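You operate a simulated robot arm through the tools that you are given. There is no shell and no other tool. Be economical: measure what you need, move in short steps, check, and stop when the job is done.

You run a simulated robot arm. Do the job below in one go: nothing can be reset, and whatever is moved stays where it is left.

JOB
Turn the heat to 0, press STOP and lock the mains lever off.
Fine: in that order; the red lock goes into the red holder; the other controls and the test plug stay.

Only the result counts: the job must be done as asked and must still hold three seconds after the hand-in. Knocking over, shifting, dropping, spilling or breaking anything else fails it.

ROBOT AND FRAMES
A 6-joint arm with a fingered hand, hanging from a carriage that runs on a gantry, over the field with the corners [-2293, 616], [-2266, -664], [333, -610], [307, 670] (x, y) and turns from -328 to 359 degrees about z. Base frame: it is fixed where the carriage stands at the start and does not move with it; the origin is on the floor, on the carriage's upright axis, x ahead of it, y to its left, z up. Readings come in mm, degrees, newtons and seconds.
With the tool pointing down near the work surface it reaches from about 100 to 360 mm from the robot's upright axis, wherever it stands. Its first joint turns from -166.0 to 166.0 degrees. Places, roughly: blue valve [1900, 700, 1100]; fault button [500, 500, 1600]; green start button [300, 500, 1000]; green valve [2100, 400, 300]; key selector [600, 500, 1000]; lamps button [200, 500, 1600]; latch of the tall blue cabinet [800, 400, 1300]; line coil selector [400, 500, 1500]; mains lever [300, 400, 700]; orange valve [2200, 700, 1100]; pump switch [1600, 500, 1200]; red holder [400, 400, 700]; red stop key [300, 500, 900]; reset button [400, 500, 1600]; tall blue cabinet [700, 700, 1000]; teal handwheel [1800, 500, 600]. Payload 4 kg.
Tool frame: the origin (TCP) lies between the finger pads and is the grasp point; the fingertips stand 30 mm ahead of it; z points along the fingers, y is the line along which they close. Largest opening 104 mm; the body of the gripper starts 35 mm behind the TCP. The gripper is a hand of 5 fingers: y runs from the thumb to the fingers, the wrist lies at [-15, -113, -190] in the tool frame, and closing takes about 1.5 s.
Orientation is that of the tool frame in the base frame, as a unit quaternion [x, y, z, w]. With the fingers straight down and the wrist toward the robot, the tool's x, y and z point along [0, 1, 0], [1, 0, 0] and [0, 0, -1] of the base frame.

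CONTROLS
- The arm moves only by the tool arm_command. Its argument "motion" is text: rows parted by semicolons, each of 6 numbers parted by spaces: the shift along the tool's x, y, z in mm, then the turn, a rotation vector about the tool's x, y, z in degrees. In form: tx ty tz rx ry rz; .... A call has 1 to 20 rows; each row is the pose to reach, as a shift and turn from the pose commanded when the call began, along the tool's axes at that moment. "fingers" is the gripper command, from -1 (shut) to 1 (fully open), values between in proportion, set as the call begins (left out, the last holds). Each row takes 0.2 s and may step no farther than 50 mm and 8.6 degrees from the row before; otherwise, or with a gripper value out of range, the whole call is refused. A pose out of reach is approached as far as the arm can. The call stops where the force on the tool passes 40 N (or 10 N more than at its start, if that is more) or the arm is blocked; 0.2 s more then pass. The fingers move at their own pace (about 45 mm/s each) and stop on an object; they squeeze with about 22 N. The grip force told is the motor's: it shows also when the fingers shut on nothing. Time passes only in rows, and 0.2 s behind the last, so rows that repeat a pose let the fingers close. It gives the time, the measured TCP pose, the force on the tool (base axes), the opening and the grip force at its end, in the units of the frame above (readings bear some noise), with the torque about the TCP (base axes, N m) and any sound that the robot's microphone picked up.
- Cameras (640 x 400 px; columns grow to the right, rows downward): "scene" is now at [231.5, 50.1, 1741.5]; the picture's right is [0.85, -0.52, 0.00], its down [-0.48, -0.78, -0.39] and it looks along [0.20, 0.33, -0.92] (base axes); focal length 288 px, centre (320, 200). "wrist" rides on the gripper at [60, -83, -120] in the tool frame; the picture's right is [-0.79, 0.29, -0.54], its down [-0.56, -0.71, 0.44] and it looks along [-0.26, 0.65, 0.72] (tool axes); focal length 234 px, centre (320, 200). There is no depth. A picture from a camera that has moved, and an enlarged one, comes with that camera's place and axes in the base frame and with its lens.
- camera(camera): a new picture of that camera. No time passes.
- lift_body(by): slides the trunk up (or, below 0, down) by that many mm; the arm and the scene camera ride with it, the base frame stays. It gives what a move gives, with no picture.
- base_move(legs): drives the robot by 1 to 6 legs, each [ahead, left, turn to the left] in mm, mm and degrees, along the robot's own axes; the way and the turn of a leg run together, so that a leg with both is an arc; at most 1500 mm and 180 degrees a leg. The arm and the cameras ride along, it lands a little off, and it stops where it bumps. It keeps to its track: a leg is cut to what the track allows. It gives what a move gives.
- curl_fingers(index, middle, ring, little, thumb_bend, thumb_turn): sets how far each is bent, from 0 (flat) to 1 (curled in); at 0.3 the hand is open as for a grip, at 0.7 the pads meet at the TCP. One left out holds its place. A second passes; each finger stops where it meets its share of the squeeze, and holds until it gets a number again. A gripper value or a shape takes the hand back. It gives what a move gives, with no picture; readings hold the bend of each and the force on index, middle, ring, little, thumb and palm. thumb_turn goes from beside the hand (0) to across from the fingers (1), as for a grip.
- set_grasp(shape): the hand has 5 fingers and takes this shape, open, in about a second: jaw (thumb against the fingers, like two jaws); tri (thumb and two fingers); tip (a fingertip pinch); poke (one finger out to press); point (the index stretched); flat (the hand flat); cup (the hand cupped); fist (a fist). The gripper value then closes the fingers along that shape, each until it touches; the sizes above hold for jaw. It gives what a move gives, with no picture.
- turn_head(pan, tilt): turns the head with the scene camera to pan (to the left, within 155 degrees either way) and tilt (down, from -29 to 69), counted from straight ahead of the robot. It gives what a move gives.
- zoom(camera, box): a new picture of the part [left, top, right, bottom] of that camera's present view, enlarged. No time passes.
- sign_off(): hands the job in; it is judged then, once.

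Work in short steps. Places have to be worked out from the pictures, the camera data and where the tool is seen: move nearer, look again, correct. Check each grasp and each placing, and mend what went wrong. You have 120 turns and 90 pictures in all, those below and enlarged ones among them. Open the gripper and draw the arm clear of the work before you hand the job in, unless the task says otherwise; then end with one line.

The tools are called as a command line: name --argument value ..., lists and objects as JSON in quotes. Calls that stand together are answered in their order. arm_command: Moves the arm, as the interface text tells. Its arguments: {"type":"object","properties":{"motion":{"type":"string"},"fingers":{"type":"number"}},"required":["motion"]} The other tools are called the same way: lift_body (by) slides the trunk up or down; set_grasp (shape) gives the hand a shape; curl_fingers (index, middle, ring, little, thumb_bend, thumb_turn) moves the fingers one by one; base_move (legs) drives the base; turn_head (pan, tilt) turns the head that bears the scene camera; camera (camera) takes a picture; zoom (camera, box) takes an enlarged picture of a part of a camera's view; sign_off () hands the job in.

At the start:

```text
time: 0.0
ee_pos: [442.1, 308.0, 1062.5]
ee_rot: [0.707, 0.707, 0.001, 0.0]
contact_force: [0.7, -1.1, -0.6]
moment: [0.0, -0.02, -0.01]
grip_width: 103.8
grip_force: 0.2
shape: jaw
bend: [0.3, 0.3, 0.3, 0.3, 0.3, 0.97]
finger forces: [0.0, 0.0, 0.0, 0.0, 0.0, 0.0]
trunk travel left (down, up): [-475.0, 123.0]
robot x, y, heading: [-0.6, 0.8, -0.1]
head pan, tilt: [58.4, 67.0]
```

scene: 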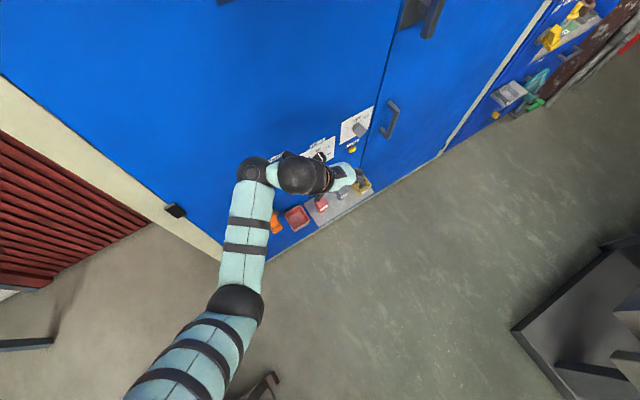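
wrist: 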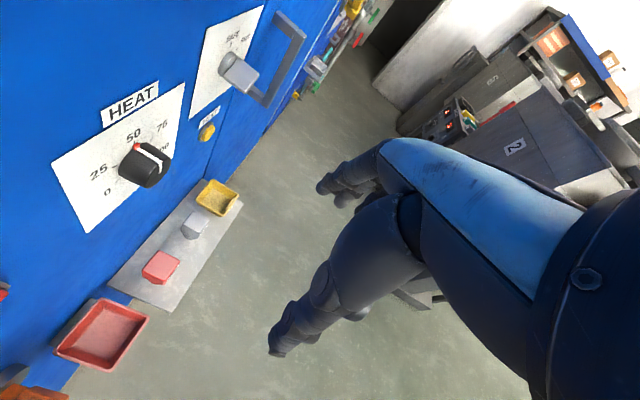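

The panel lies to the left (y≈500), with a heat knob, trays and a shelf. I'll turn the head to see the panel less steeply.

turn_head --pan 60 --tilt 45

camera --camera "scene"

zoom --camera "wrist" --box '[0, 60, 320, 400]'

```text
time: 0.9
ee_pos: [441.3, 308.2, 1062.2]
ee_rot: [0.706, 0.708, 0.001, 0.0]
contact_force: [0.5, 1.0, -0.1]
moment: [-0.04, 0.01, 0.04]
grip_width: 103.9
grip_force: 0.1
shape: jaw
bend: [0.3, 0.3, 0.3, 0.3, 0.3, 0.97]
finger forces: [0.0, 0.0, 0.0, 0.1, 0.0, 0.0]
trunk travel left (down, up): [-475.0, 123.0]
robot x, y, heading: [-1.6, 1.9, 0.2]
head pan, tilt: [60.0, 45.0]
```

```text
87 pictures are left
camera scene: at [241.6, 71.0, 1768.6], right [0.87, -0.5, 0.0], down [-0.35, -0.61, -0.71], along [0.35, 0.61, -0.71], focal length 288 px, centre (320, 200)
```

scene: 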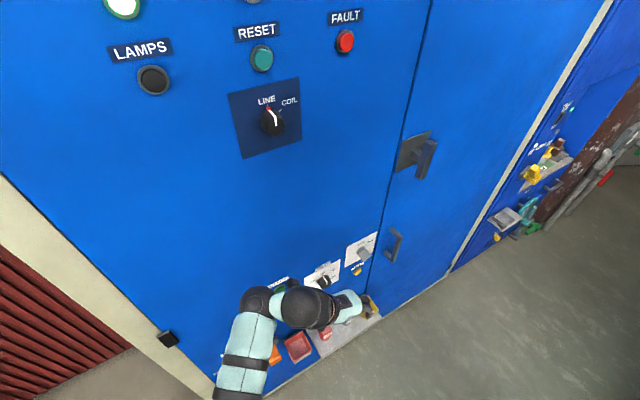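

```text
1.18 times, centred on (160, 230) of wrist
camera zoom: at [357.7, 368.2, 1182.2], right [0.29, -0.79, 0.54], down [-0.7, -0.56, -0.44], along [0.65, -0.26, -0.72], focal length 276 px, centre (508, 165)
```

zoom: 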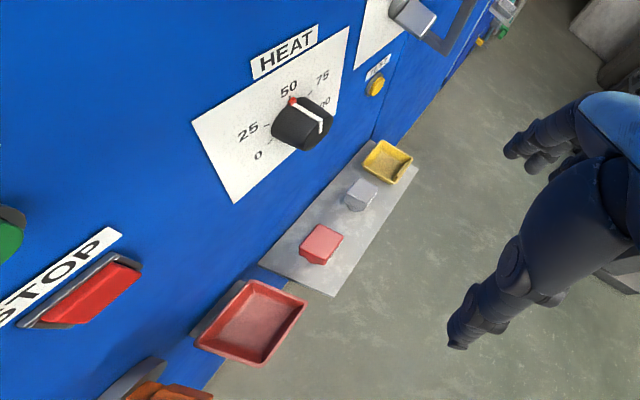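

The red block (lock) and grey plug sit on the shelf, with the red tray and STOP to their left. I'll back away from the panel to see it all front-on.

base_move --legs '[[0, -350, 0]]'

turn_head --pan 65 --tilt 45

camera --camera "scene"

camera --camera "wrist"

```text
time: 3.1
ee_pos: [441.2, -37.4, 1061.9]
ee_rot: [0.707, 0.707, 0.001, 0.0]
contact_force: [0.9, -0.2, 0.0]
moment: [0.0, 0.0, -0.01]
grip_width: 104.0
grip_force: 0.0
shape: jaw
bend: [0.3, 0.3, 0.3, 0.3, 0.3, 0.97]
finger forces: [0.0, 0.1, 0.0, 0.0, 0.0, 0.1]
trunk travel left (down, up): [-475.0, 123.0]
robot x, y, heading: [-2.4, -343.6, -0.1]
head pan, tilt: [60.0, 45.0]
```

```text
time: 3.8
ee_pos: [442.5, -37.3, 1061.8]
ee_rot: [0.708, 0.707, 0.001, 0.0]
contact_force: [-0.2, -0.4, -0.3]
moment: [0.01, 0.01, -0.02]
grip_width: 103.8
grip_force: 0.0
shape: jaw
bend: [0.3, 0.3, 0.3, 0.3, 0.3, 0.97]
finger forces: [0.0, 0.0, 0.1, 0.0, 0.1, 0.0]
trunk travel left (down, up): [-475.0, 123.0]
robot x, y, heading: [-3.7, -344.7, -0.1]
head pan, tilt: [65.0, 45.0]
```

```text
85 pictures are left
camera scene: at [235.3, -271.2, 1768.6], right [0.91, -0.42, 0.0], down [-0.3, -0.64, -0.71], along [0.3, 0.64, -0.71], focal length 288 px, centre (320, 200)
```

scene: 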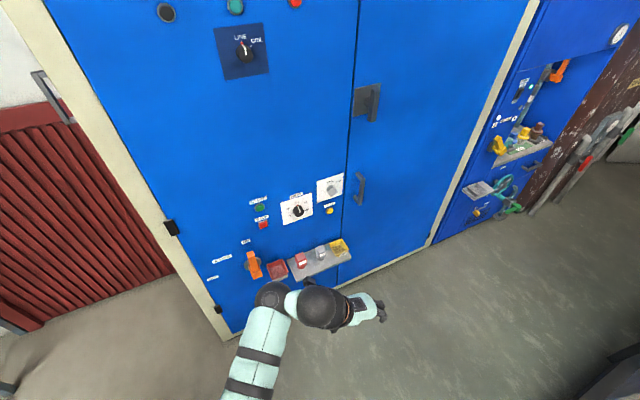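

```text
84 pictures are left
camera wrist: at [357.9, 22.6, 1182.3], right [0.29, -0.79, 0.54], down [-0.71, -0.56, -0.44], along [0.65, -0.26, -0.72], focal length 234 px, centre (320, 200)
```

wrist: 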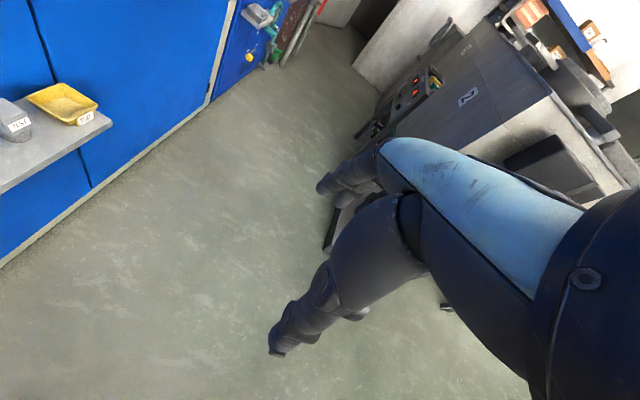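

I'll zoom in on the controls for detail.

zoom --camera "scene" --box '[200, 165, 380, 285]'

turn_head --pan 85 --tilt 45

zoom --camera "scene" --box '[240, 180, 480, 340]'

```text
3.33 times, centred on (290, 225) of scene
camera zoom: at [235.3, -271.2, 1768.6], right [0.91, -0.42, 0.0], down [-0.3, -0.64, -0.71], along [0.3, 0.64, -0.71], focal length 959 px, centre (420, 117)
```

zoom: 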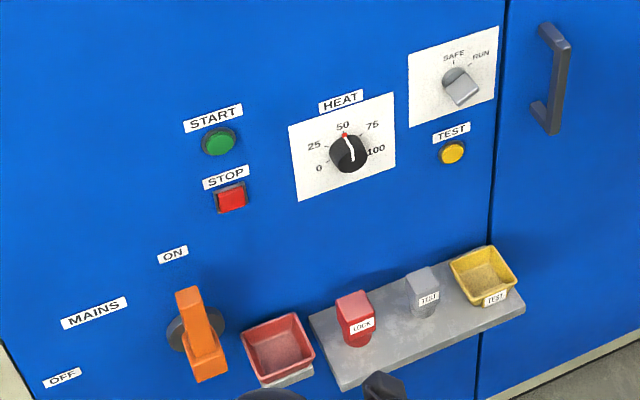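

```text
time: 4.6
ee_pos: [442.3, -37.7, 1062.8]
ee_rot: [0.707, 0.708, 0.001, 0.0]
contact_force: [0.0, -0.2, 0.5]
moment: [-0.02, 0.05, -0.03]
grip_width: 103.5
grip_force: 0.1
shape: jaw
bend: [0.3, 0.3, 0.3, 0.3, 0.3, 0.97]
finger forces: [0.0, 0.0, 0.1, 0.0, 0.1, 0.1]
trunk travel left (down, up): [-475.0, 123.0]
robot x, y, heading: [-0.5, -348.2, -0.0]
head pan, tilt: [85.0, 45.0]
```

```text
2.50 times, centred on (360, 260) of scene
camera zoom: at [208.1, -263.9, 1768.6], right [1.0, -0.09, 0.0], down [-0.06, -0.7, -0.71], along [0.06, 0.7, -0.71], focal length 720 px, centre (220, 50)
```

zoom: 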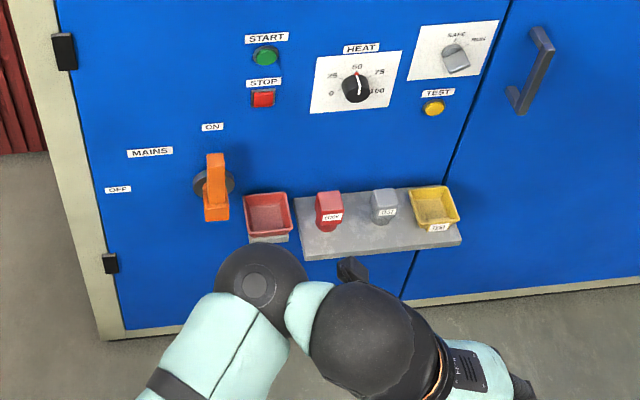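

Everything is legible: the heat is at 50, the lever is at ON (up) with OFF 90° to its left, and the lock, plug and yellow tray are on the shelf. I'll turn the robot to face the panel and shift it to x≈300.

base_move --legs '[[0, 0, 90], [0, -300, 0]]'

turn_head --pan 0 --tilt 45

camera --camera "scene"

```text
time: 10.5
ee_pos: [-13.6, 96.0, 1063.3]
ee_rot: [-0.004, 1.0, 0.001, 0.0]
contact_force: [0.5, 0.4, 0.2]
moment: [-0.03, -0.02, 0.03]
grip_width: 104.0
grip_force: 0.1
shape: jaw
bend: [0.3, 0.3, 0.3, 0.3, 0.3, 0.97]
finger forces: [0.0, 0.0, 0.0, 0.0, 0.0, 0.0]
trunk travel left (down, up): [-475.0, 123.0]
robot x, y, heading: [293.5, -341.0, 90.8]
head pan, tilt: [85.0, 45.0]
```

```text
time: 12.1
ee_pos: [-13.2, 95.3, 1061.8]
ee_rot: [-0.005, 1.0, 0.0, -0.001]
contact_force: [0.5, 0.0, -0.2]
moment: [-0.02, -0.02, -0.02]
grip_width: 103.6
grip_force: 0.1
shape: jaw
bend: [0.3, 0.3, 0.3, 0.3, 0.3, 0.97]
finger forces: [0.0, 0.0, 0.1, 0.0, 0.0, 0.0]
trunk travel left (down, up): [-475.0, 123.0]
robot x, y, heading: [300.8, -341.7, 90.5]
head pan, tilt: [0.0, 45.0]
```

```text
81 pictures are left
camera scene: at [297.8, -60.7, 1768.6], right [1.0, 0.01, 0.0], down [0.01, -0.71, -0.71], along [-0.01, 0.71, -0.71], focal length 288 px, centre (320, 200)
```

scene: 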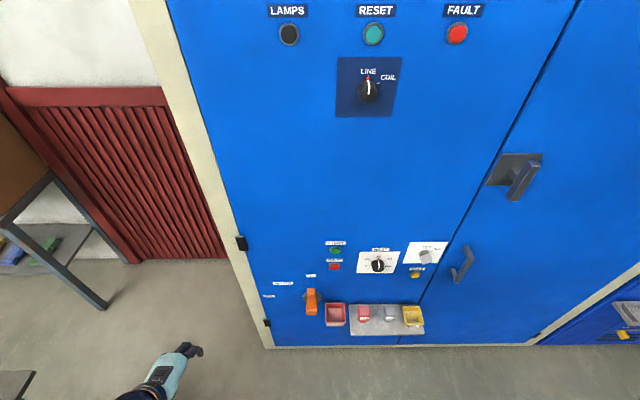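

I'll lower the trunk 250 mm and take a closer view of the controls.

lift_body --by -250

zoom --camera "scene" --box '[220, 110, 460, 260]'

```text
time: 14.7
ee_pos: [-12.4, 96.4, 811.3]
ee_rot: [-0.004, 1.0, 0.001, -0.001]
contact_force: [0.8, -0.3, 0.6]
moment: [-0.01, 0.0, 0.04]
grip_width: 103.8
grip_force: 0.1
shape: jaw
bend: [0.3, 0.3, 0.3, 0.3, 0.3, 0.97]
finger forces: [0.0, 0.1, 0.0, 0.0, 0.0, 0.1]
trunk travel left (down, up): [-225.0, 373.0]
robot x, y, heading: [296.0, -341.2, 90.7]
head pan, tilt: [0.0, 45.0]
```

```text
2.67 times, centred on (340, 185) of scene
camera zoom: at [297.9, -60.7, 1518.7], right [1.0, 0.01, 0.0], down [0.01, -0.71, -0.71], along [-0.01, 0.71, -0.71], focal length 768 px, centre (267, 240)
```

zoom: 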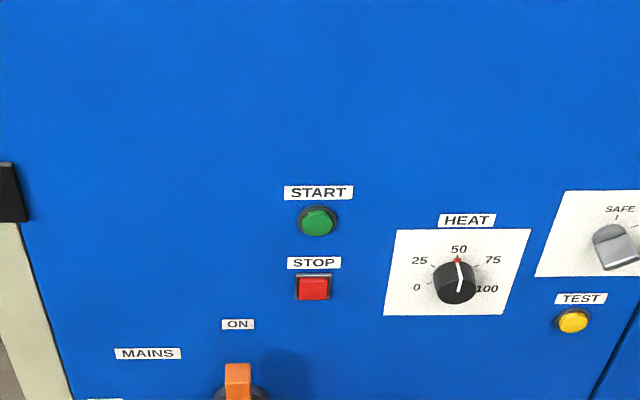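

The hand hangs off to the left, so I'll swing it to x≈390 at its present depth, clear of the panel.

arm_command --motion "-50 0 0 0 0 0; -100 0 0 0 0 0; -150 0 0 0 0 0; -200 0 0 0 0 0; -250 0 0 0 0 0; -300 0 0 0 0 0; -350 0 0 0 0 0; -400 0 0 0 0 0"

camera --camera "scene"

```text
time: 16.7
ee_pos: [449.0, 145.7, 848.0]
ee_rot: [0.247, 0.959, 0.072, -0.119]
contact_force: [0.0, 0.3, 0.8]
moment: [0.0, 0.04, 0.03]
grip_width: 104.1
grip_force: 0.0
shape: jaw
bend: [0.3, 0.3, 0.3, 0.3, 0.3, 0.97]
finger forces: [0.0, 0.0, 0.0, 0.0, 0.0, 0.1]
out of reach, approached as far as the arm can: row 1
trunk travel left (down, up): [-225.0, 373.0]
robot x, y, heading: [299.4, -343.3, 90.6]
head pan, tilt: [0.0, 45.0]
stopped in row 8: the arm was blocked; the commanded pose is now the measured one
```

```text
79 pictures are left
camera scene: at [298.3, -60.9, 1518.6], right [1.0, 0.01, 0.0], down [0.01, -0.71, -0.71], along [-0.01, 0.71, -0.71], focal length 288 px, centre (320, 200)
```

scene: 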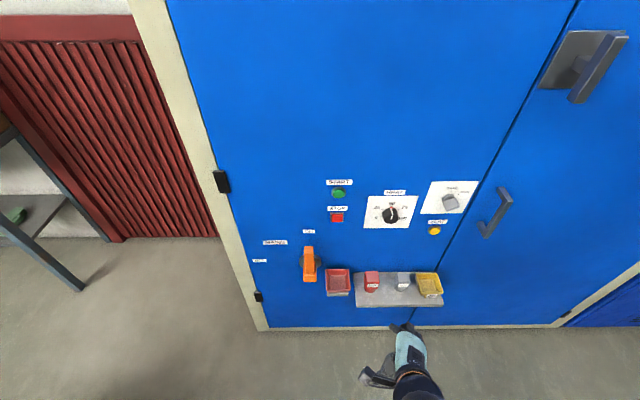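

The arm was at an awkward limit and the hand ended tilted. I'll now rotate the hand to point horizontally at the panel, keeping the TCP in place, far from anything.

arm_command --motion "0 0 0 -7.2 1.04 -2.97; 0 0 0 -14.4 2.08 -5.94; 0 0 0 -21.6 3.12 -8.91; 0 0 0 -28.8 4.16 -11.88; 0 0 0 -36 5.2 -14.85; 0 0 0 -43.2 6.24 -17.82; 0 0 0 -50.4 7.28 -20.79; 0 0 0 -57.6 8.32 -23.76; 0 0 0 -64.8 9.36 -26.73; 0 0 0 -72 10.4 -29.7; 0 0 0 -79.2 11.4 -32.7"

turn_head --pan 0 --tilt 60

camera --camera "scene"

camera --camera "wrist"

```text
time: 19.1
ee_pos: [447.5, 147.3, 848.0]
ee_rot: [-0.003, 0.716, 0.698, -0.001]
contact_force: [0.0, -0.1, -0.1]
moment: [0.01, 0.0, 0.05]
grip_width: 103.9
grip_force: 0.1
shape: jaw
bend: [0.3, 0.3, 0.3, 0.3, 0.3, 0.97]
finger forces: [0.0, 0.0, 0.1, 0.1, 0.1, 0.0]
out of reach, approached as far as the arm can: row 11
trunk travel left (down, up): [-225.0, 373.0]
robot x, y, heading: [299.9, -343.3, 90.3]
head pan, tilt: [0.0, 45.0]
```

```text
time: 19.8
ee_pos: [444.9, 146.8, 845.8]
ee_rot: [-0.003, 0.718, 0.696, -0.002]
contact_force: [1.4, -0.5, 0.5]
moment: [-0.02, 0.01, 0.01]
grip_width: 104.2
grip_force: 0.1
shape: jaw
bend: [0.3, 0.3, 0.3, 0.3, 0.3, 0.97]
finger forces: [0.0, 0.1, 0.0, 0.0, 0.0, 0.0]
trunk travel left (down, up): [-225.0, 373.0]
robot x, y, heading: [302.1, -339.3, 90.4]
head pan, tilt: [0.0, 60.0]
```

```text
78 pictures are left
camera scene: at [298.1, -75.4, 1499.2], right [1.0, 0.01, 0.0], down [0.01, -0.87, -0.5], along [0.0, 0.5, -0.87], focal length 288 px, centre (320, 200)
```

scene: 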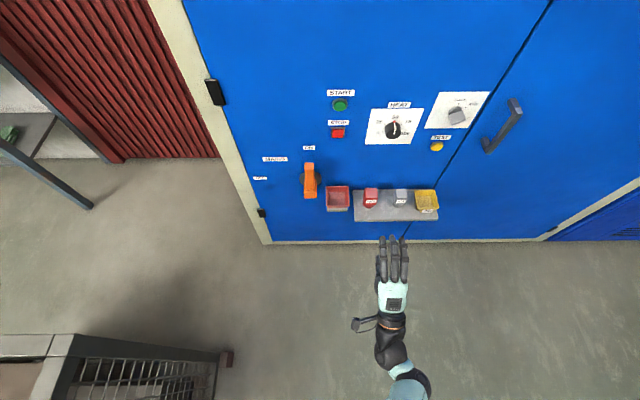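

```text
77 pictures are left
camera wrist: at [385.3, 24.2, 766.0], right [0.79, -0.53, 0.31], down [0.56, 0.42, -0.72], along [0.25, 0.74, 0.63], focal length 234 px, centre (320, 200)
```

wrist: 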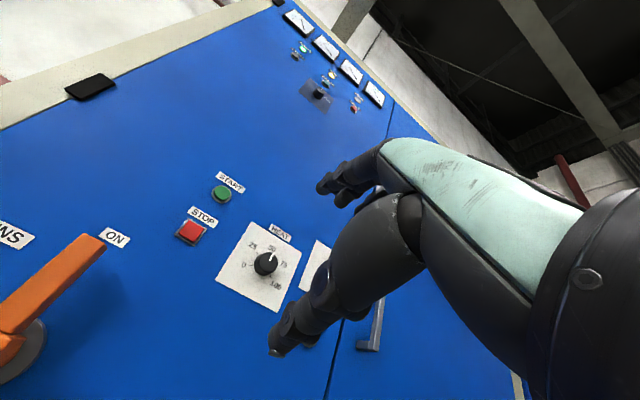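

The hand now points level at the panel. I'll zoom on the dial to read the angle of 0.

zoom --camera "wrist" --box '[170, 160, 330, 320]'

zoom --camera "wrist" --box '[0, 180, 160, 400]'

```text
2.50 times, centred on (250, 240) of wrist
camera zoom: at [385.3, 24.2, 766.0], right [0.79, -0.53, 0.31], down [0.56, 0.42, -0.72], along [0.25, 0.74, 0.63], focal length 585 px, centre (495, 100)
```

zoom: 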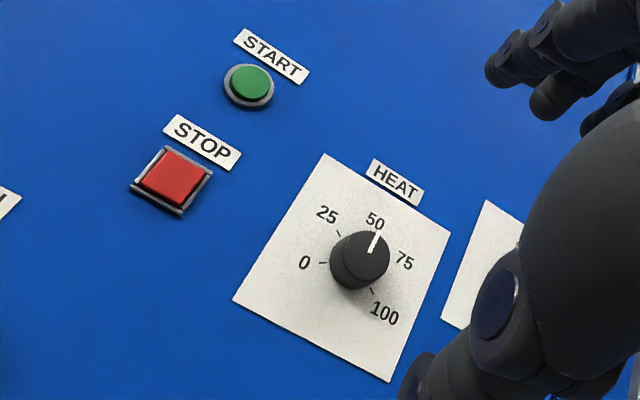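

```text
1.82 times, centred on (80, 290) of wrist
camera zoom: at [385.3, 24.2, 766.0], right [0.79, -0.53, 0.31], down [0.56, 0.42, -0.72], along [0.25, 0.74, 0.63], focal length 426 px, centre (756, 36)
```

zoom: 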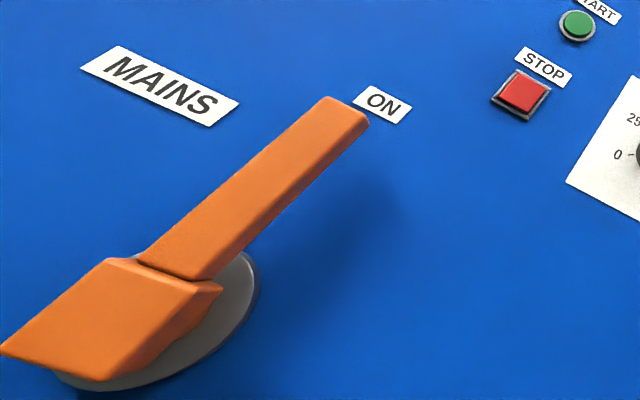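

Dial geometry worked out: the knob axis is at about (484, 931), the plate at y≈477 and the knob front at y≈442, and 0 lies 120° counter-clockwise of 50. STOP is at about (340, 470, 916) and the lever hub at about (263, 690). I'll shape the hand "tri", level it and line it up with x=484.

set_grasp --shape "tri"

lift_body --by 60

arm_command --motion "-19 12 0 -0.9 0 0; -38 25 0 -1.8 0 0"

camera --camera "wrist"

```text
time: 20.7
ee_pos: [444.2, 146.3, 845.7]
ee_rot: [-0.003, 0.718, 0.696, -0.002]
contact_force: [0.4, 0.2, -0.3]
moment: [-0.01, 0.04, -0.01]
grip_width: 103.8
grip_force: 0.1
shape: tri
bend: [0.3, 0.3, 0.99, 0.99, 0.3, 0.97]
finger forces: [0.0, 0.0, 0.1, 0.1, 0.0, 0.0]
trunk travel left (down, up): [-225.0, 373.0]
robot x, y, heading: [295.1, -340.4, 90.4]
head pan, tilt: [0.0, 60.0]
```

```text
time: 21.7
ee_pos: [445.0, 145.6, 905.8]
ee_rot: [-0.003, 0.717, 0.697, -0.002]
contact_force: [-0.2, -0.2, 0.6]
moment: [0.01, -0.01, -0.02]
grip_width: 103.8
grip_force: 0.0
shape: tri
bend: [0.3, 0.3, 0.99, 0.99, 0.3, 0.97]
finger forces: [0.0, 0.0, 0.1, 0.0, 0.0, 0.1]
trunk travel left (down, up): [-285.0, 313.0]
robot x, y, heading: [299.4, -342.6, 90.6]
head pan, tilt: [0.0, 60.0]
```

```text
time: 22.3
ee_pos: [483.1, 149.0, 930.0]
ee_rot: [-0.003, 0.706, 0.708, -0.002]
contact_force: [-0.7, -0.6, 0.0]
moment: [0.02, 0.01, 0.02]
grip_width: 103.9
grip_force: 0.0
shape: tri
bend: [0.3, 0.3, 0.99, 0.99, 0.3, 0.97]
finger forces: [0.0, 0.1, 0.0, 0.0, 0.1, 0.0]
trunk travel left (down, up): [-285.0, 313.0]
robot x, y, heading: [301.4, -343.5, 90.6]
head pan, tilt: [0.0, 60.0]
```

```text
74 pictures are left
camera wrist: at [423.2, 28.3, 847.2], right [0.79, -0.54, 0.29], down [0.56, 0.44, -0.7], along [0.25, 0.72, 0.65], focal length 234 px, centre (320, 200)
```

wrist: 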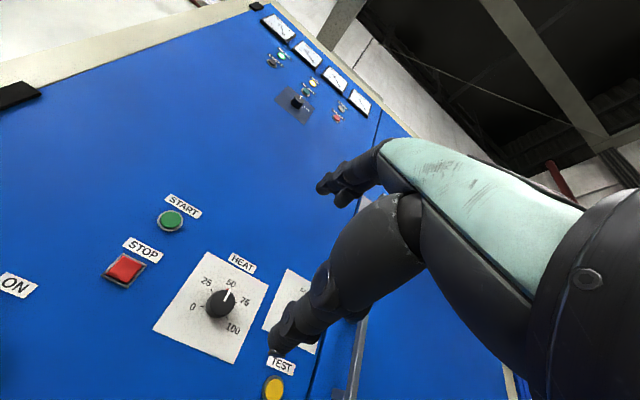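

The hand is lined up. Before approaching, I'll dry-run the twist by turning to -60° about the tool axis to check that end of the range is reachable.

arm_command --motion "0 0 0 0 0 -8; 0 0 0 0 0 -16; 0 0 0 0 0 -24; 0 0 0 0 0 -32; 0 0 0 0 0 -40; 0 0 0 0 0 -48; 0 0 0 0 0 -56; 0 0 0 0 0 -62"

```text
time: 24.1
ee_pos: [444.7, 173.5, 953.5]
ee_rot: [-0.361, 0.611, 0.601, 0.368]
contact_force: [0.1, 0.3, 0.5]
moment: [0.0, 0.0, -0.02]
grip_width: 103.9
grip_force: 0.1
shape: tri
bend: [0.3, 0.3, 0.99, 0.99, 0.3, 0.97]
finger forces: [0.0, 0.0, 0.1, 0.0, 0.1, 0.1]
out of reach, approached as far as the arm can: row 1, 2, 3, 4, 5, 6, 7, 8
trunk travel left (down, up): [-285.0, 313.0]
robot x, y, heading: [299.2, -341.9, 90.2]
head pan, tilt: [0.0, 60.0]
```

The negative side is out of reach. I'll turn back and probe the positive side.

arm_command --motion "0 0 0 0 0 8; 0 0 0 0 0 16; 0 0 0 0 0 24; 0 0 0 0 0 32; 0 0 0 0 0 40; 0 0 0 0 0 48; 0 0 0 0 0 56; 0 0 0 0 0 62"

arm_command --motion "0 0 0 0 0 8; 0 0 0 0 0 16; 0 0 0 0 0 24; 0 0 0 0 0 32; 0 0 0 0 0 40; 0 0 0 0 0 48; 0 0 0 0 0 56; 0 0 0 0 0 64; 0 0 0 0 0 72; 0 0 0 0 0 80; 0 0 0 0 0 88"

camera --camera "scene"

```text
time: 25.9
ee_pos: [446.4, 173.2, 955.9]
ee_rot: [-0.002, 0.706, 0.708, -0.002]
contact_force: [-0.9, 0.3, 0.1]
moment: [-0.01, 0.01, 0.01]
grip_width: 104.1
grip_force: 0.1
shape: tri
bend: [0.3, 0.3, 0.99, 0.99, 0.3, 0.97]
finger forces: [0.0, 0.0, 0.1, 0.1, 0.1, 0.0]
out of reach, approached as far as the arm can: row 1
trunk travel left (down, up): [-285.0, 313.0]
robot x, y, heading: [302.9, -340.4, 90.4]
head pan, tilt: [0.0, 60.0]
```

```text
time: 28.3
ee_pos: [446.9, 173.3, 957.1]
ee_rot: [0.488, 0.509, 0.507, -0.495]
contact_force: [0.3, 0.9, -0.2]
moment: [-0.01, -0.03, 0.02]
grip_width: 104.0
grip_force: 0.0
shape: tri
bend: [0.3, 0.3, 0.99, 0.99, 0.3, 0.97]
finger forces: [0.0, 0.0, 0.0, 0.0, 0.1, 0.1]
trunk travel left (down, up): [-285.0, 313.0]
robot x, y, heading: [299.9, -344.2, 90.4]
head pan, tilt: [0.0, 60.0]
```

```text
73 pictures are left
camera scene: at [298.1, -75.4, 1559.2], right [1.0, 0.01, 0.0], down [0.01, -0.87, -0.5], along [0.0, 0.5, -0.87], focal length 288 px, centre (320, 200)
```

scene: 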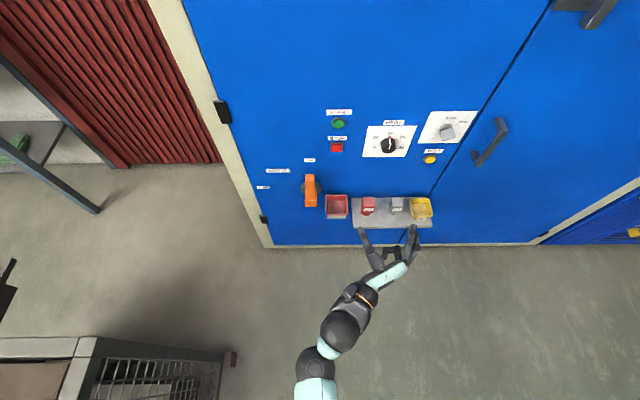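

The positive side is fully reachable to +88°. I'll probe up to about +130° so I can twist from +125° down to about 0°.

arm_command --motion "0 0 0 0 0 8; 0 0 0 0 0 16; 0 0 0 0 0 24; 0 0 0 0 0 32; 0 0 0 0 0 38"

camera --camera "scene"

camera --camera "wrist"

```text
time: 29.5
ee_pos: [446.7, 174.8, 955.9]
ee_rot: [-0.628, -0.323, -0.318, 0.633]
contact_force: [0.1, 0.5, -0.9]
moment: [0.0, 0.03, -0.04]
grip_width: 103.8
grip_force: 0.0
shape: tri
bend: [0.3, 0.3, 0.99, 0.99, 0.3, 0.97]
finger forces: [0.0, 0.0, 0.0, 0.1, 0.0, 0.0]
trunk travel left (down, up): [-285.0, 313.0]
robot x, y, heading: [300.1, -339.3, 90.2]
head pan, tilt: [0.0, 60.0]
```

```text
72 pictures are left
camera scene: at [298.1, -75.4, 1559.2], right [1.0, 0.01, 0.0], down [0.01, -0.87, -0.5], along [0.0, 0.5, -0.87], focal length 288 px, centre (320, 200)
```

scene: 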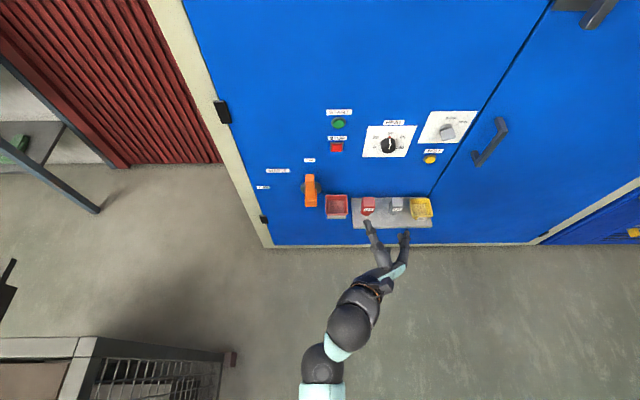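

```text
71 pictures are left
camera wrist: at [415.0, 54.4, 1054.5], right [-0.23, -0.54, -0.81], down [-0.9, 0.43, -0.03], along [0.37, 0.72, -0.59], focal length 234 px, centre (320, 200)
```

wrist: 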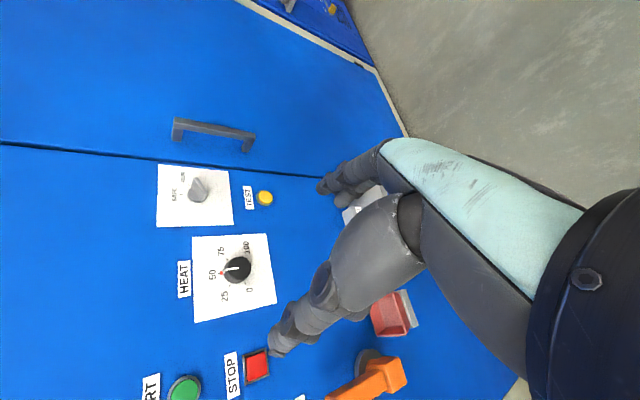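

All twist angles are fine here. I'll drive forward 200 and right 15, with the fingertips still short of the knob.

base_move --legs '[[200, -15, 0]]'

camera --camera "wrist"

camera --camera "scene"

```text
time: 31.1
ee_pos: [461.8, 372.1, 957.4]
ee_rot: [-0.628, -0.323, -0.32, 0.632]
contact_force: [-0.4, 0.3, -0.4]
moment: [-0.03, 0.0, 0.0]
grip_width: 103.7
grip_force: 0.0
shape: tri
bend: [0.3, 0.3, 0.99, 0.99, 0.3, 0.97]
finger forces: [0.0, 0.0, 0.0, 0.0, 0.1, 0.0]
trunk travel left (down, up): [-285.0, 313.0]
robot x, y, heading: [312.2, -146.3, 90.2]
head pan, tilt: [0.0, 60.0]
```

```text
70 pictures are left
camera wrist: at [429.1, 253.0, 1054.6], right [-0.23, -0.54, -0.81], down [-0.9, 0.43, -0.04], along [0.37, 0.72, -0.59], focal length 234 px, centre (320, 200)
```

wrist: 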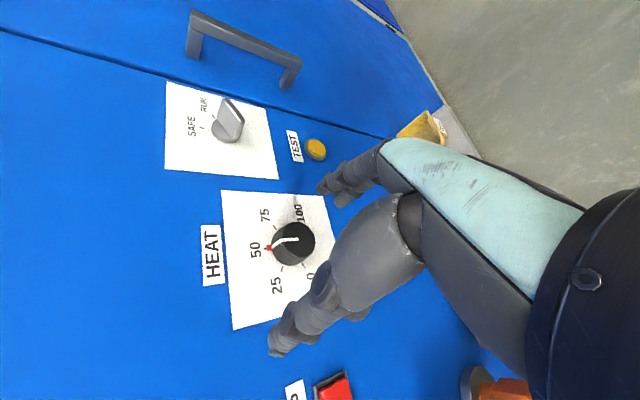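

```text
69 pictures are left
camera scene: at [312.1, 123.3, 1559.2], right [1.0, 0.01, 0.0], down [0.01, -0.87, -0.5], along [0.0, 0.5, -0.87], focal length 288 px, centre (320, 200)
```

scene: 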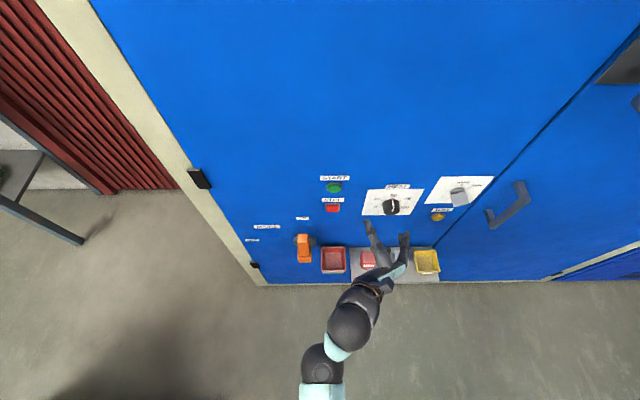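

Plate centre confirmed at (485, 930). I'll centre the TCP on the knob axis, partly close to about 75 mm and check before going in.

arm_command --motion "-4 18 0 0 0 0; -8.3 35.3 0 0 0 0; -8.3 35.3 15 0 0 0; -8.3 35.3 15 0 0 0" --fingers 0.45

camera --camera "wrist"

zoom --camera "scene" --box '[300, 150, 500, 300]'

```text
time: 32.1
ee_pos: [483.7, 387.7, 929.1]
ee_rot: [-0.629, -0.322, -0.321, 0.631]
contact_force: [0.5, -0.8, 0.2]
moment: [-0.01, 0.02, -0.01]
grip_width: 75.6
grip_force: 0.0
shape: tri
bend: [0.27, 0.36, 0.99, 0.99, 0.56, 0.98]
finger forces: [0.0, 0.0, 0.1, 0.0, 0.0, 0.0]
trunk travel left (down, up): [-285.0, 313.0]
robot x, y, heading: [314.3, -146.8, 90.2]
head pan, tilt: [0.0, 60.0]
```

```text
68 pictures are left
camera wrist: at [452.6, 267.8, 1026.7], right [-0.23, -0.54, -0.81], down [-0.9, 0.43, -0.04], along [0.37, 0.72, -0.59], focal length 234 px, centre (320, 200)
```

wrist: 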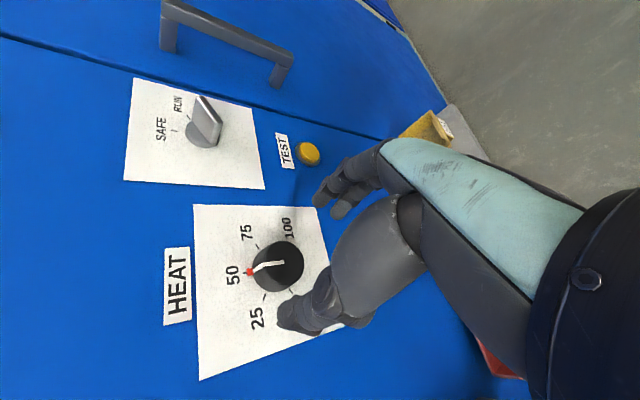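

```text
2.67 times, centred on (400, 225) of scene
camera zoom: at [312.0, 123.3, 1559.2], right [1.0, 0.01, 0.0], down [0.01, -0.87, -0.5], along [0.0, 0.5, -0.87], focal length 768 px, centre (107, 133)
```

zoom: 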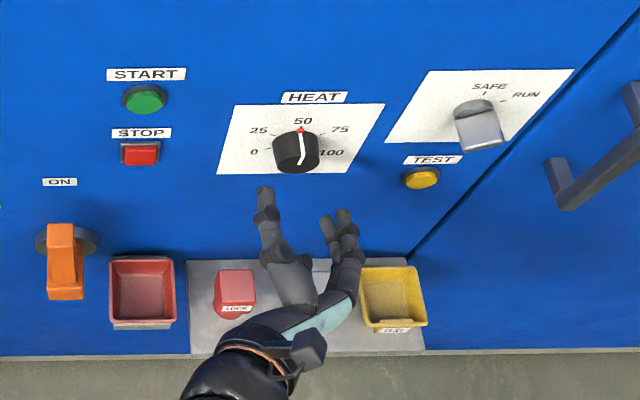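

The gap straddles the knob axis, so I'll go in 47 mm.

arm_command --motion "1 1 15 0 0 0; 1 1 30 0 0 0; 1 1 40 0 0 0; 1 1 47 0 0 0"

camera --camera "wrist"

zoom --camera "scene" --box '[330, 160, 470, 260]'

```text
time: 33.1
ee_pos: [485.8, 435.2, 929.2]
ee_rot: [-0.629, -0.322, -0.321, 0.631]
contact_force: [-0.8, 1.2, -0.1]
moment: [0.01, -0.03, 0.03]
grip_width: 75.8
grip_force: 0.0
shape: tri
bend: [0.27, 0.36, 0.99, 0.99, 0.56, 0.98]
finger forces: [0.1, 0.0, 0.0, 0.0, 0.0, 0.1]
trunk travel left (down, up): [-285.0, 313.0]
robot x, y, heading: [312.6, -142.7, 90.4]
head pan, tilt: [0.0, 60.0]
```

```text
66 pictures are left
camera wrist: at [453.7, 315.1, 1027.1], right [-0.23, -0.54, -0.81], down [-0.9, 0.43, -0.04], along [0.37, 0.72, -0.59], focal length 234 px, centre (320, 200)
```

wrist: 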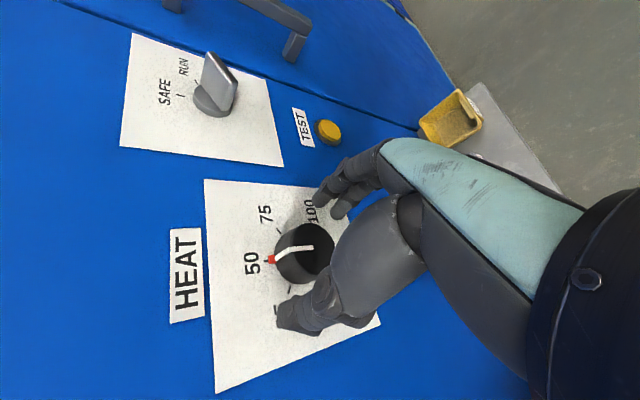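

```text
4.00 times, centred on (400, 210) of scene
camera zoom: at [312.0, 123.2, 1559.2], right [1.0, 0.01, 0.0], down [0.01, -0.87, -0.5], along [0.0, 0.5, -0.87], focal length 1151 px, centre (0, 160)
```

zoom: 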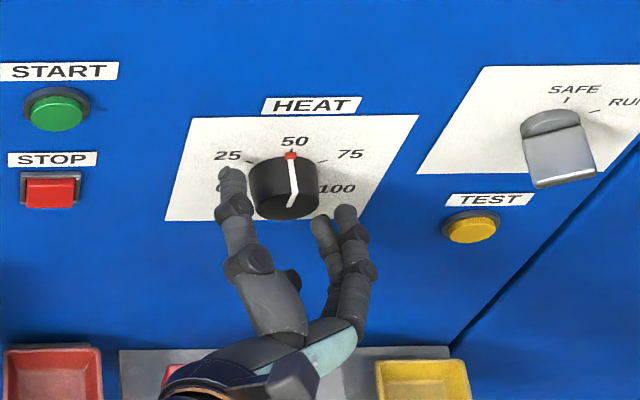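

The fingers straddle the knob. I'll go 6 mm deeper and close.

arm_command --motion "0 0 6 0 0 0; 0 0 6 0 0 0; 0 0 6 0 0 0; 0 0 6 0 0 0; 0 0 6 0 0 0; 0 0 6 0 0 0; 0 0 6 0 0 0" --fingers -1

camera --camera "wrist"

zoom --camera "scene" --box '[330, 160, 470, 260]'

```text
time: 34.7
ee_pos: [485.6, 440.3, 930.0]
ee_rot: [-0.628, -0.323, -0.32, 0.632]
contact_force: [-0.2, 1.0, 0.6]
moment: [-0.02, 0.01, 0.02]
grip_width: 32.5
grip_force: 22.1
shape: tri
bend: [0.74, 0.54, 1.0, 1.0, 0.74, 1.0]
finger forces: [10.0, 9.5, 0.0, 0.0, 20.1, 0.0]
trunk travel left (down, up): [-285.0, 313.0]
robot x, y, heading: [315.1, -140.3, 90.0]
head pan, tilt: [0.0, 60.0]
```

```text
64 pictures are left
camera wrist: at [453.3, 321.1, 1027.4], right [-0.23, -0.54, -0.81], down [-0.9, 0.43, -0.04], along [0.37, 0.72, -0.59], focal length 234 px, centre (320, 200)
```

wrist: 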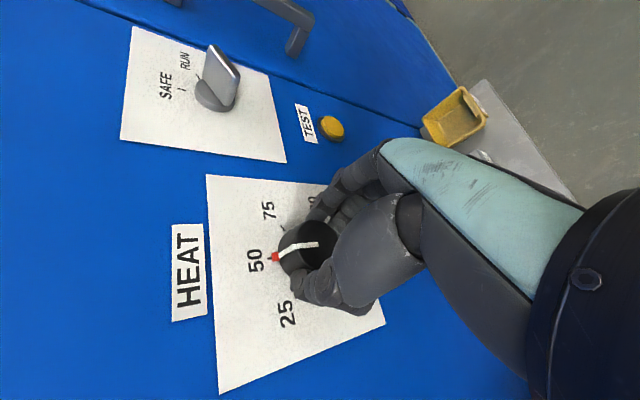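

```text
4.00 times, centred on (400, 210) of scene
camera zoom: at [312.0, 123.3, 1559.2], right [1.0, 0.01, 0.0], down [0.01, -0.87, -0.5], along [0.0, 0.5, -0.87], focal length 1151 px, centre (0, 160)
```

zoom: 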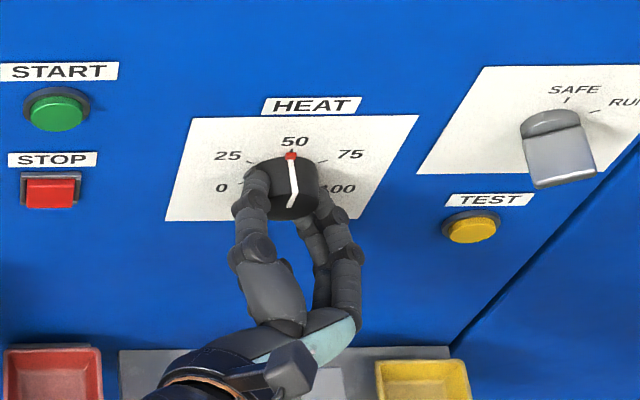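

Firm grip on the knob with both fingers and the thumb. I'll turn it counter-clockwise 40° as a first step and check that it follows.

arm_command --motion "0 0 0 0 0 -7; 0 0 0 0 0 -14; 0 0 0 0 0 -21; 0 0 0 0 0 -28; 0 0 0 0 0 -35; 0 0 0 0 0 -40"

zoom --camera "scene" --box '[330, 160, 470, 260]'

```text
time: 36.1
ee_pos: [485.5, 440.7, 929.1]
ee_rot: [0.479, 0.519, 0.517, -0.483]
contact_force: [-0.1, 1.9, -0.9]
moment: [-0.03, 0.07, 0.04]
grip_width: 32.5
grip_force: 22.4
shape: tri
bend: [0.74, 0.54, 1.0, 1.0, 0.74, 1.0]
finger forces: [9.9, 10.3, 0.0, 0.0, 20.0, 0.1]
trunk travel left (down, up): [-285.0, 313.0]
robot x, y, heading: [310.3, -145.6, 90.2]
head pan, tilt: [0.0, 60.0]
```

```text
4.00 times, centred on (400, 210) of scene
camera zoom: at [312.0, 123.4, 1559.2], right [1.0, 0.01, 0.0], down [0.01, -0.87, -0.5], along [0.0, 0.5, -0.87], focal length 1151 px, centre (0, 160)
```

zoom: 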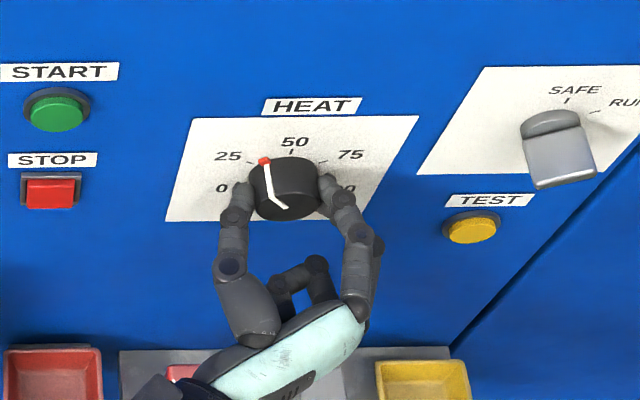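

The knob follows at about 40°. I'll turn 78° more, for about 118° in total.

arm_command --motion "0 0 0 0 0 -7; 0 0 0 0 0 -14; 0 0 0 0 0 -21; 0 0 0 0 0 -28; 0 0 0 0 0 -35; 0 0 0 0 0 -42; 0 0 0 0 0 -49; 0 0 0 0 0 -56; 0 0 0 0 0 -63; 0 0 0 0 0 -70; 0 0 0 0 0 -78"

zoom --camera "scene" --box '[330, 160, 470, 260]'

camera --camera "wrist"

```text
time: 38.5
ee_pos: [487.6, 439.0, 935.7]
ee_rot: [0.048, 0.707, 0.704, -0.05]
contact_force: [-1.2, 15.8, -16.4]
moment: [-0.22, 0.0, -0.01]
grip_width: 29.8
grip_force: 21.5
shape: tri
bend: [0.74, 0.58, 1.0, 1.0, 0.71, 0.99]
finger forces: [5.3, 5.1, 0.0, 0.0, 24.9, 0.0]
out of reach, approached as far as the arm can: row 11
trunk travel left (down, up): [-285.0, 313.0]
robot x, y, heading: [313.6, -139.4, 90.5]
head pan, tilt: [0.0, 60.0]
```

```text
4.00 times, centred on (400, 210) of scene
camera zoom: at [311.2, 124.3, 1559.1], right [1.0, 0.01, 0.0], down [0.01, -0.87, -0.5], along [0.0, 0.5, -0.87], focal length 1151 px, centre (0, 160)
```

zoom: 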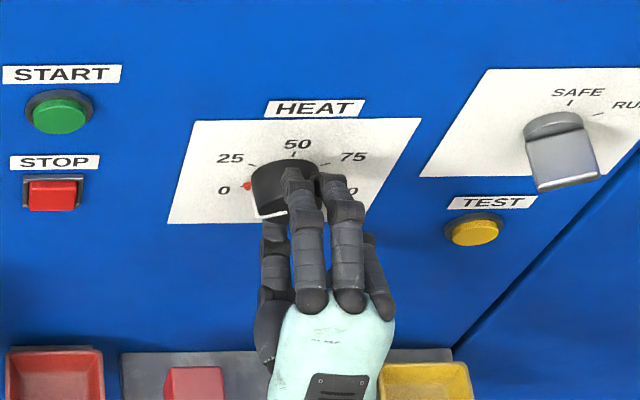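

```text
60 pictures are left
camera wrist: at [416.7, 318.3, 861.4], right [0.82, -0.54, 0.18], down [0.45, 0.44, -0.78], along [0.34, 0.72, 0.6], focal length 234 px, centre (320, 200)
```

wrist: 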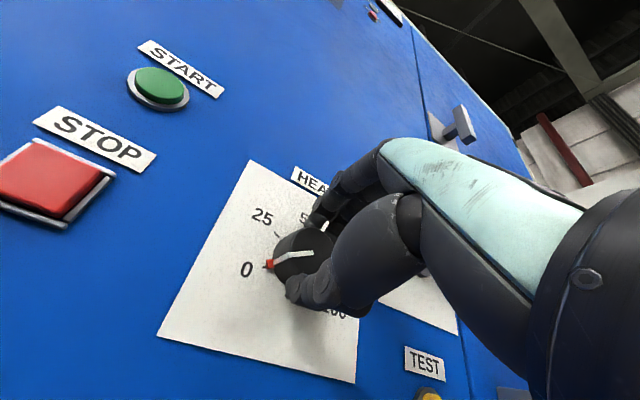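

The pointer looks at 0. I'll zoom to check its alignment.

zoom --camera "wrist" --box '[210, 180, 370, 340]'

```text
2.50 times, centred on (290, 260) of wrist
camera zoom: at [416.7, 318.3, 861.4], right [0.82, -0.54, 0.18], down [0.45, 0.44, -0.78], along [0.34, 0.72, 0.6], focal length 585 px, centre (395, 50)
```

zoom: 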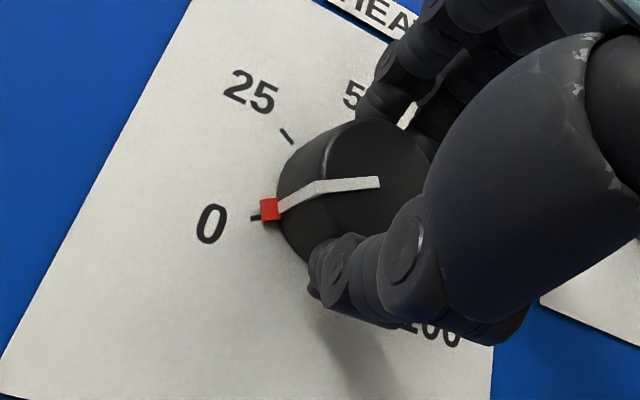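

The marker is about 1–3° short of the 0 tick, and the arm is near its reach limit. I'll release, draw back, bring the base closer and nudge it the rest of the way.

arm_command --motion "0 0 0 0 0 0; 0 0 0 0 0 0; 0 0 0 0 0 0; 0 0 0 0 0 0; 0 0 0 0 0 0" --fingers 0.45

arm_command --motion "0 0 -30 0 0 0; 0 0 -60 0 0 0; 0 0 -95 0 0 0; 0 0 -130 0 0 0; 0 0 -165 0 0 0"

camera --camera "wrist"

```text
time: 39.7
ee_pos: [489.5, 436.6, 936.6]
ee_rot: [0.047, 0.705, 0.706, -0.05]
contact_force: [0.5, 0.2, -0.4]
moment: [0.0, 0.01, 0.02]
grip_width: 75.2
grip_force: 0.1
shape: tri
bend: [0.27, 0.36, 0.99, 0.99, 0.56, 0.99]
finger forces: [0.0, 0.0, 0.0, 0.0, 0.0, 0.0]
trunk travel left (down, up): [-285.0, 313.0]
robot x, y, heading: [314.4, -139.3, 90.4]
head pan, tilt: [0.0, 60.0]
```

```text
time: 40.9
ee_pos: [489.2, 269.5, 935.2]
ee_rot: [0.048, 0.705, 0.706, -0.05]
contact_force: [-1.1, 0.4, 1.0]
moment: [0.0, -0.02, -0.01]
grip_width: 75.3
grip_force: 0.0
shape: tri
bend: [0.27, 0.36, 0.99, 0.99, 0.56, 0.99]
finger forces: [0.1, 0.0, 0.1, 0.0, 0.0, 0.0]
trunk travel left (down, up): [-285.0, 313.0]
robot x, y, heading: [313.1, -139.6, 90.4]
head pan, tilt: [0.0, 60.0]
```

```text
58 pictures are left
camera wrist: at [417.9, 149.5, 860.1], right [0.82, -0.54, 0.18], down [0.45, 0.44, -0.78], along [0.34, 0.72, 0.61], focal length 234 px, centre (320, 200)
```

wrist: 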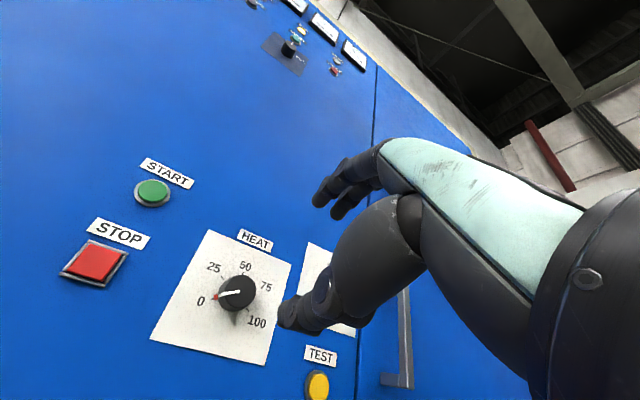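

zoom --camera "wrist" --box '[185, 255, 275, 345]'

zoom --camera "scene" --box '[355, 180, 425, 230]'

```text
4.44 times, centred on (230, 300) of wrist
camera zoom: at [417.9, 149.5, 860.1], right [0.82, -0.54, 0.18], down [0.45, 0.44, -0.78], along [0.34, 0.72, 0.61], focal length 1041 px, centre (720, -244)
```

zoom: 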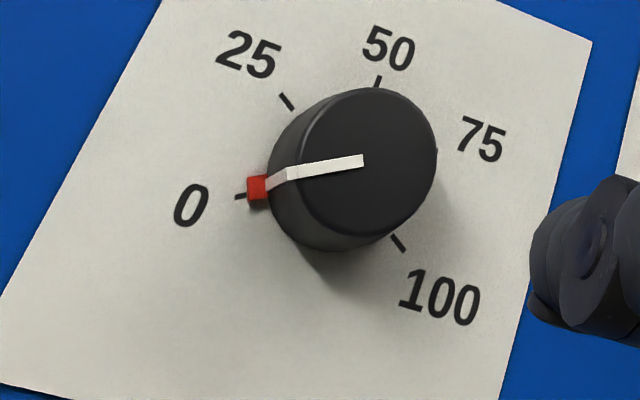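

```text
8.00 times, centred on (390, 205) of scene
camera zoom: at [312.0, 123.0, 1559.1], right [1.0, 0.01, 0.0], down [0.01, -0.87, -0.5], along [0.0, 0.5, -0.87], focal length 2302 px, centre (-240, 160)
```

zoom: 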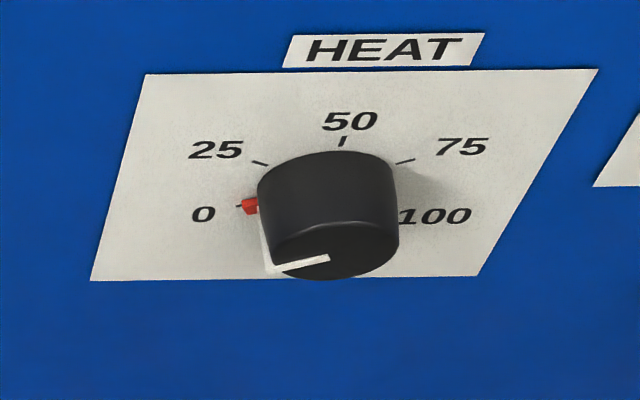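

The pointer reads about 28° below horizontal against 30° for the tick, so it's roughly 2° short. I'll bring the base 110 mm closer, leaving the TCP well ahead of the knob, and then regrasp for a small nudge.

base_move --legs '[[100, 0, 0]]'

arm_command --motion "0 0 0 0 0 8; 0 0 0 0 0 16; 0 0 0 0 0 22"

```text
time: 42.1
ee_pos: [487.5, 370.6, 933.7]
ee_rot: [0.047, 0.705, 0.706, -0.05]
contact_force: [-0.2, 0.8, 0.9]
moment: [-0.02, 0.01, 0.02]
grip_width: 75.3
grip_force: 0.2
shape: tri
bend: [0.27, 0.36, 0.99, 0.99, 0.56, 0.99]
finger forces: [0.1, 0.0, 0.0, 0.0, 0.0, 0.1]
trunk travel left (down, up): [-285.0, 313.0]
robot x, y, heading: [308.7, -45.4, 90.1]
head pan, tilt: [0.0, 60.0]
```

```text
time: 42.9
ee_pos: [487.8, 370.4, 934.8]
ee_rot: [0.181, 0.682, 0.684, -0.185]
contact_force: [0.5, 0.2, 0.3]
moment: [0.03, 0.0, -0.02]
grip_width: 75.3
grip_force: 0.1
shape: tri
bend: [0.27, 0.36, 0.99, 0.99, 0.56, 0.99]
finger forces: [0.0, 0.0, 0.0, 0.0, 0.0, 0.0]
trunk travel left (down, up): [-285.0, 313.0]
robot x, y, heading: [311.0, -41.5, 90.1]
head pan, tilt: [0.0, 60.0]
```

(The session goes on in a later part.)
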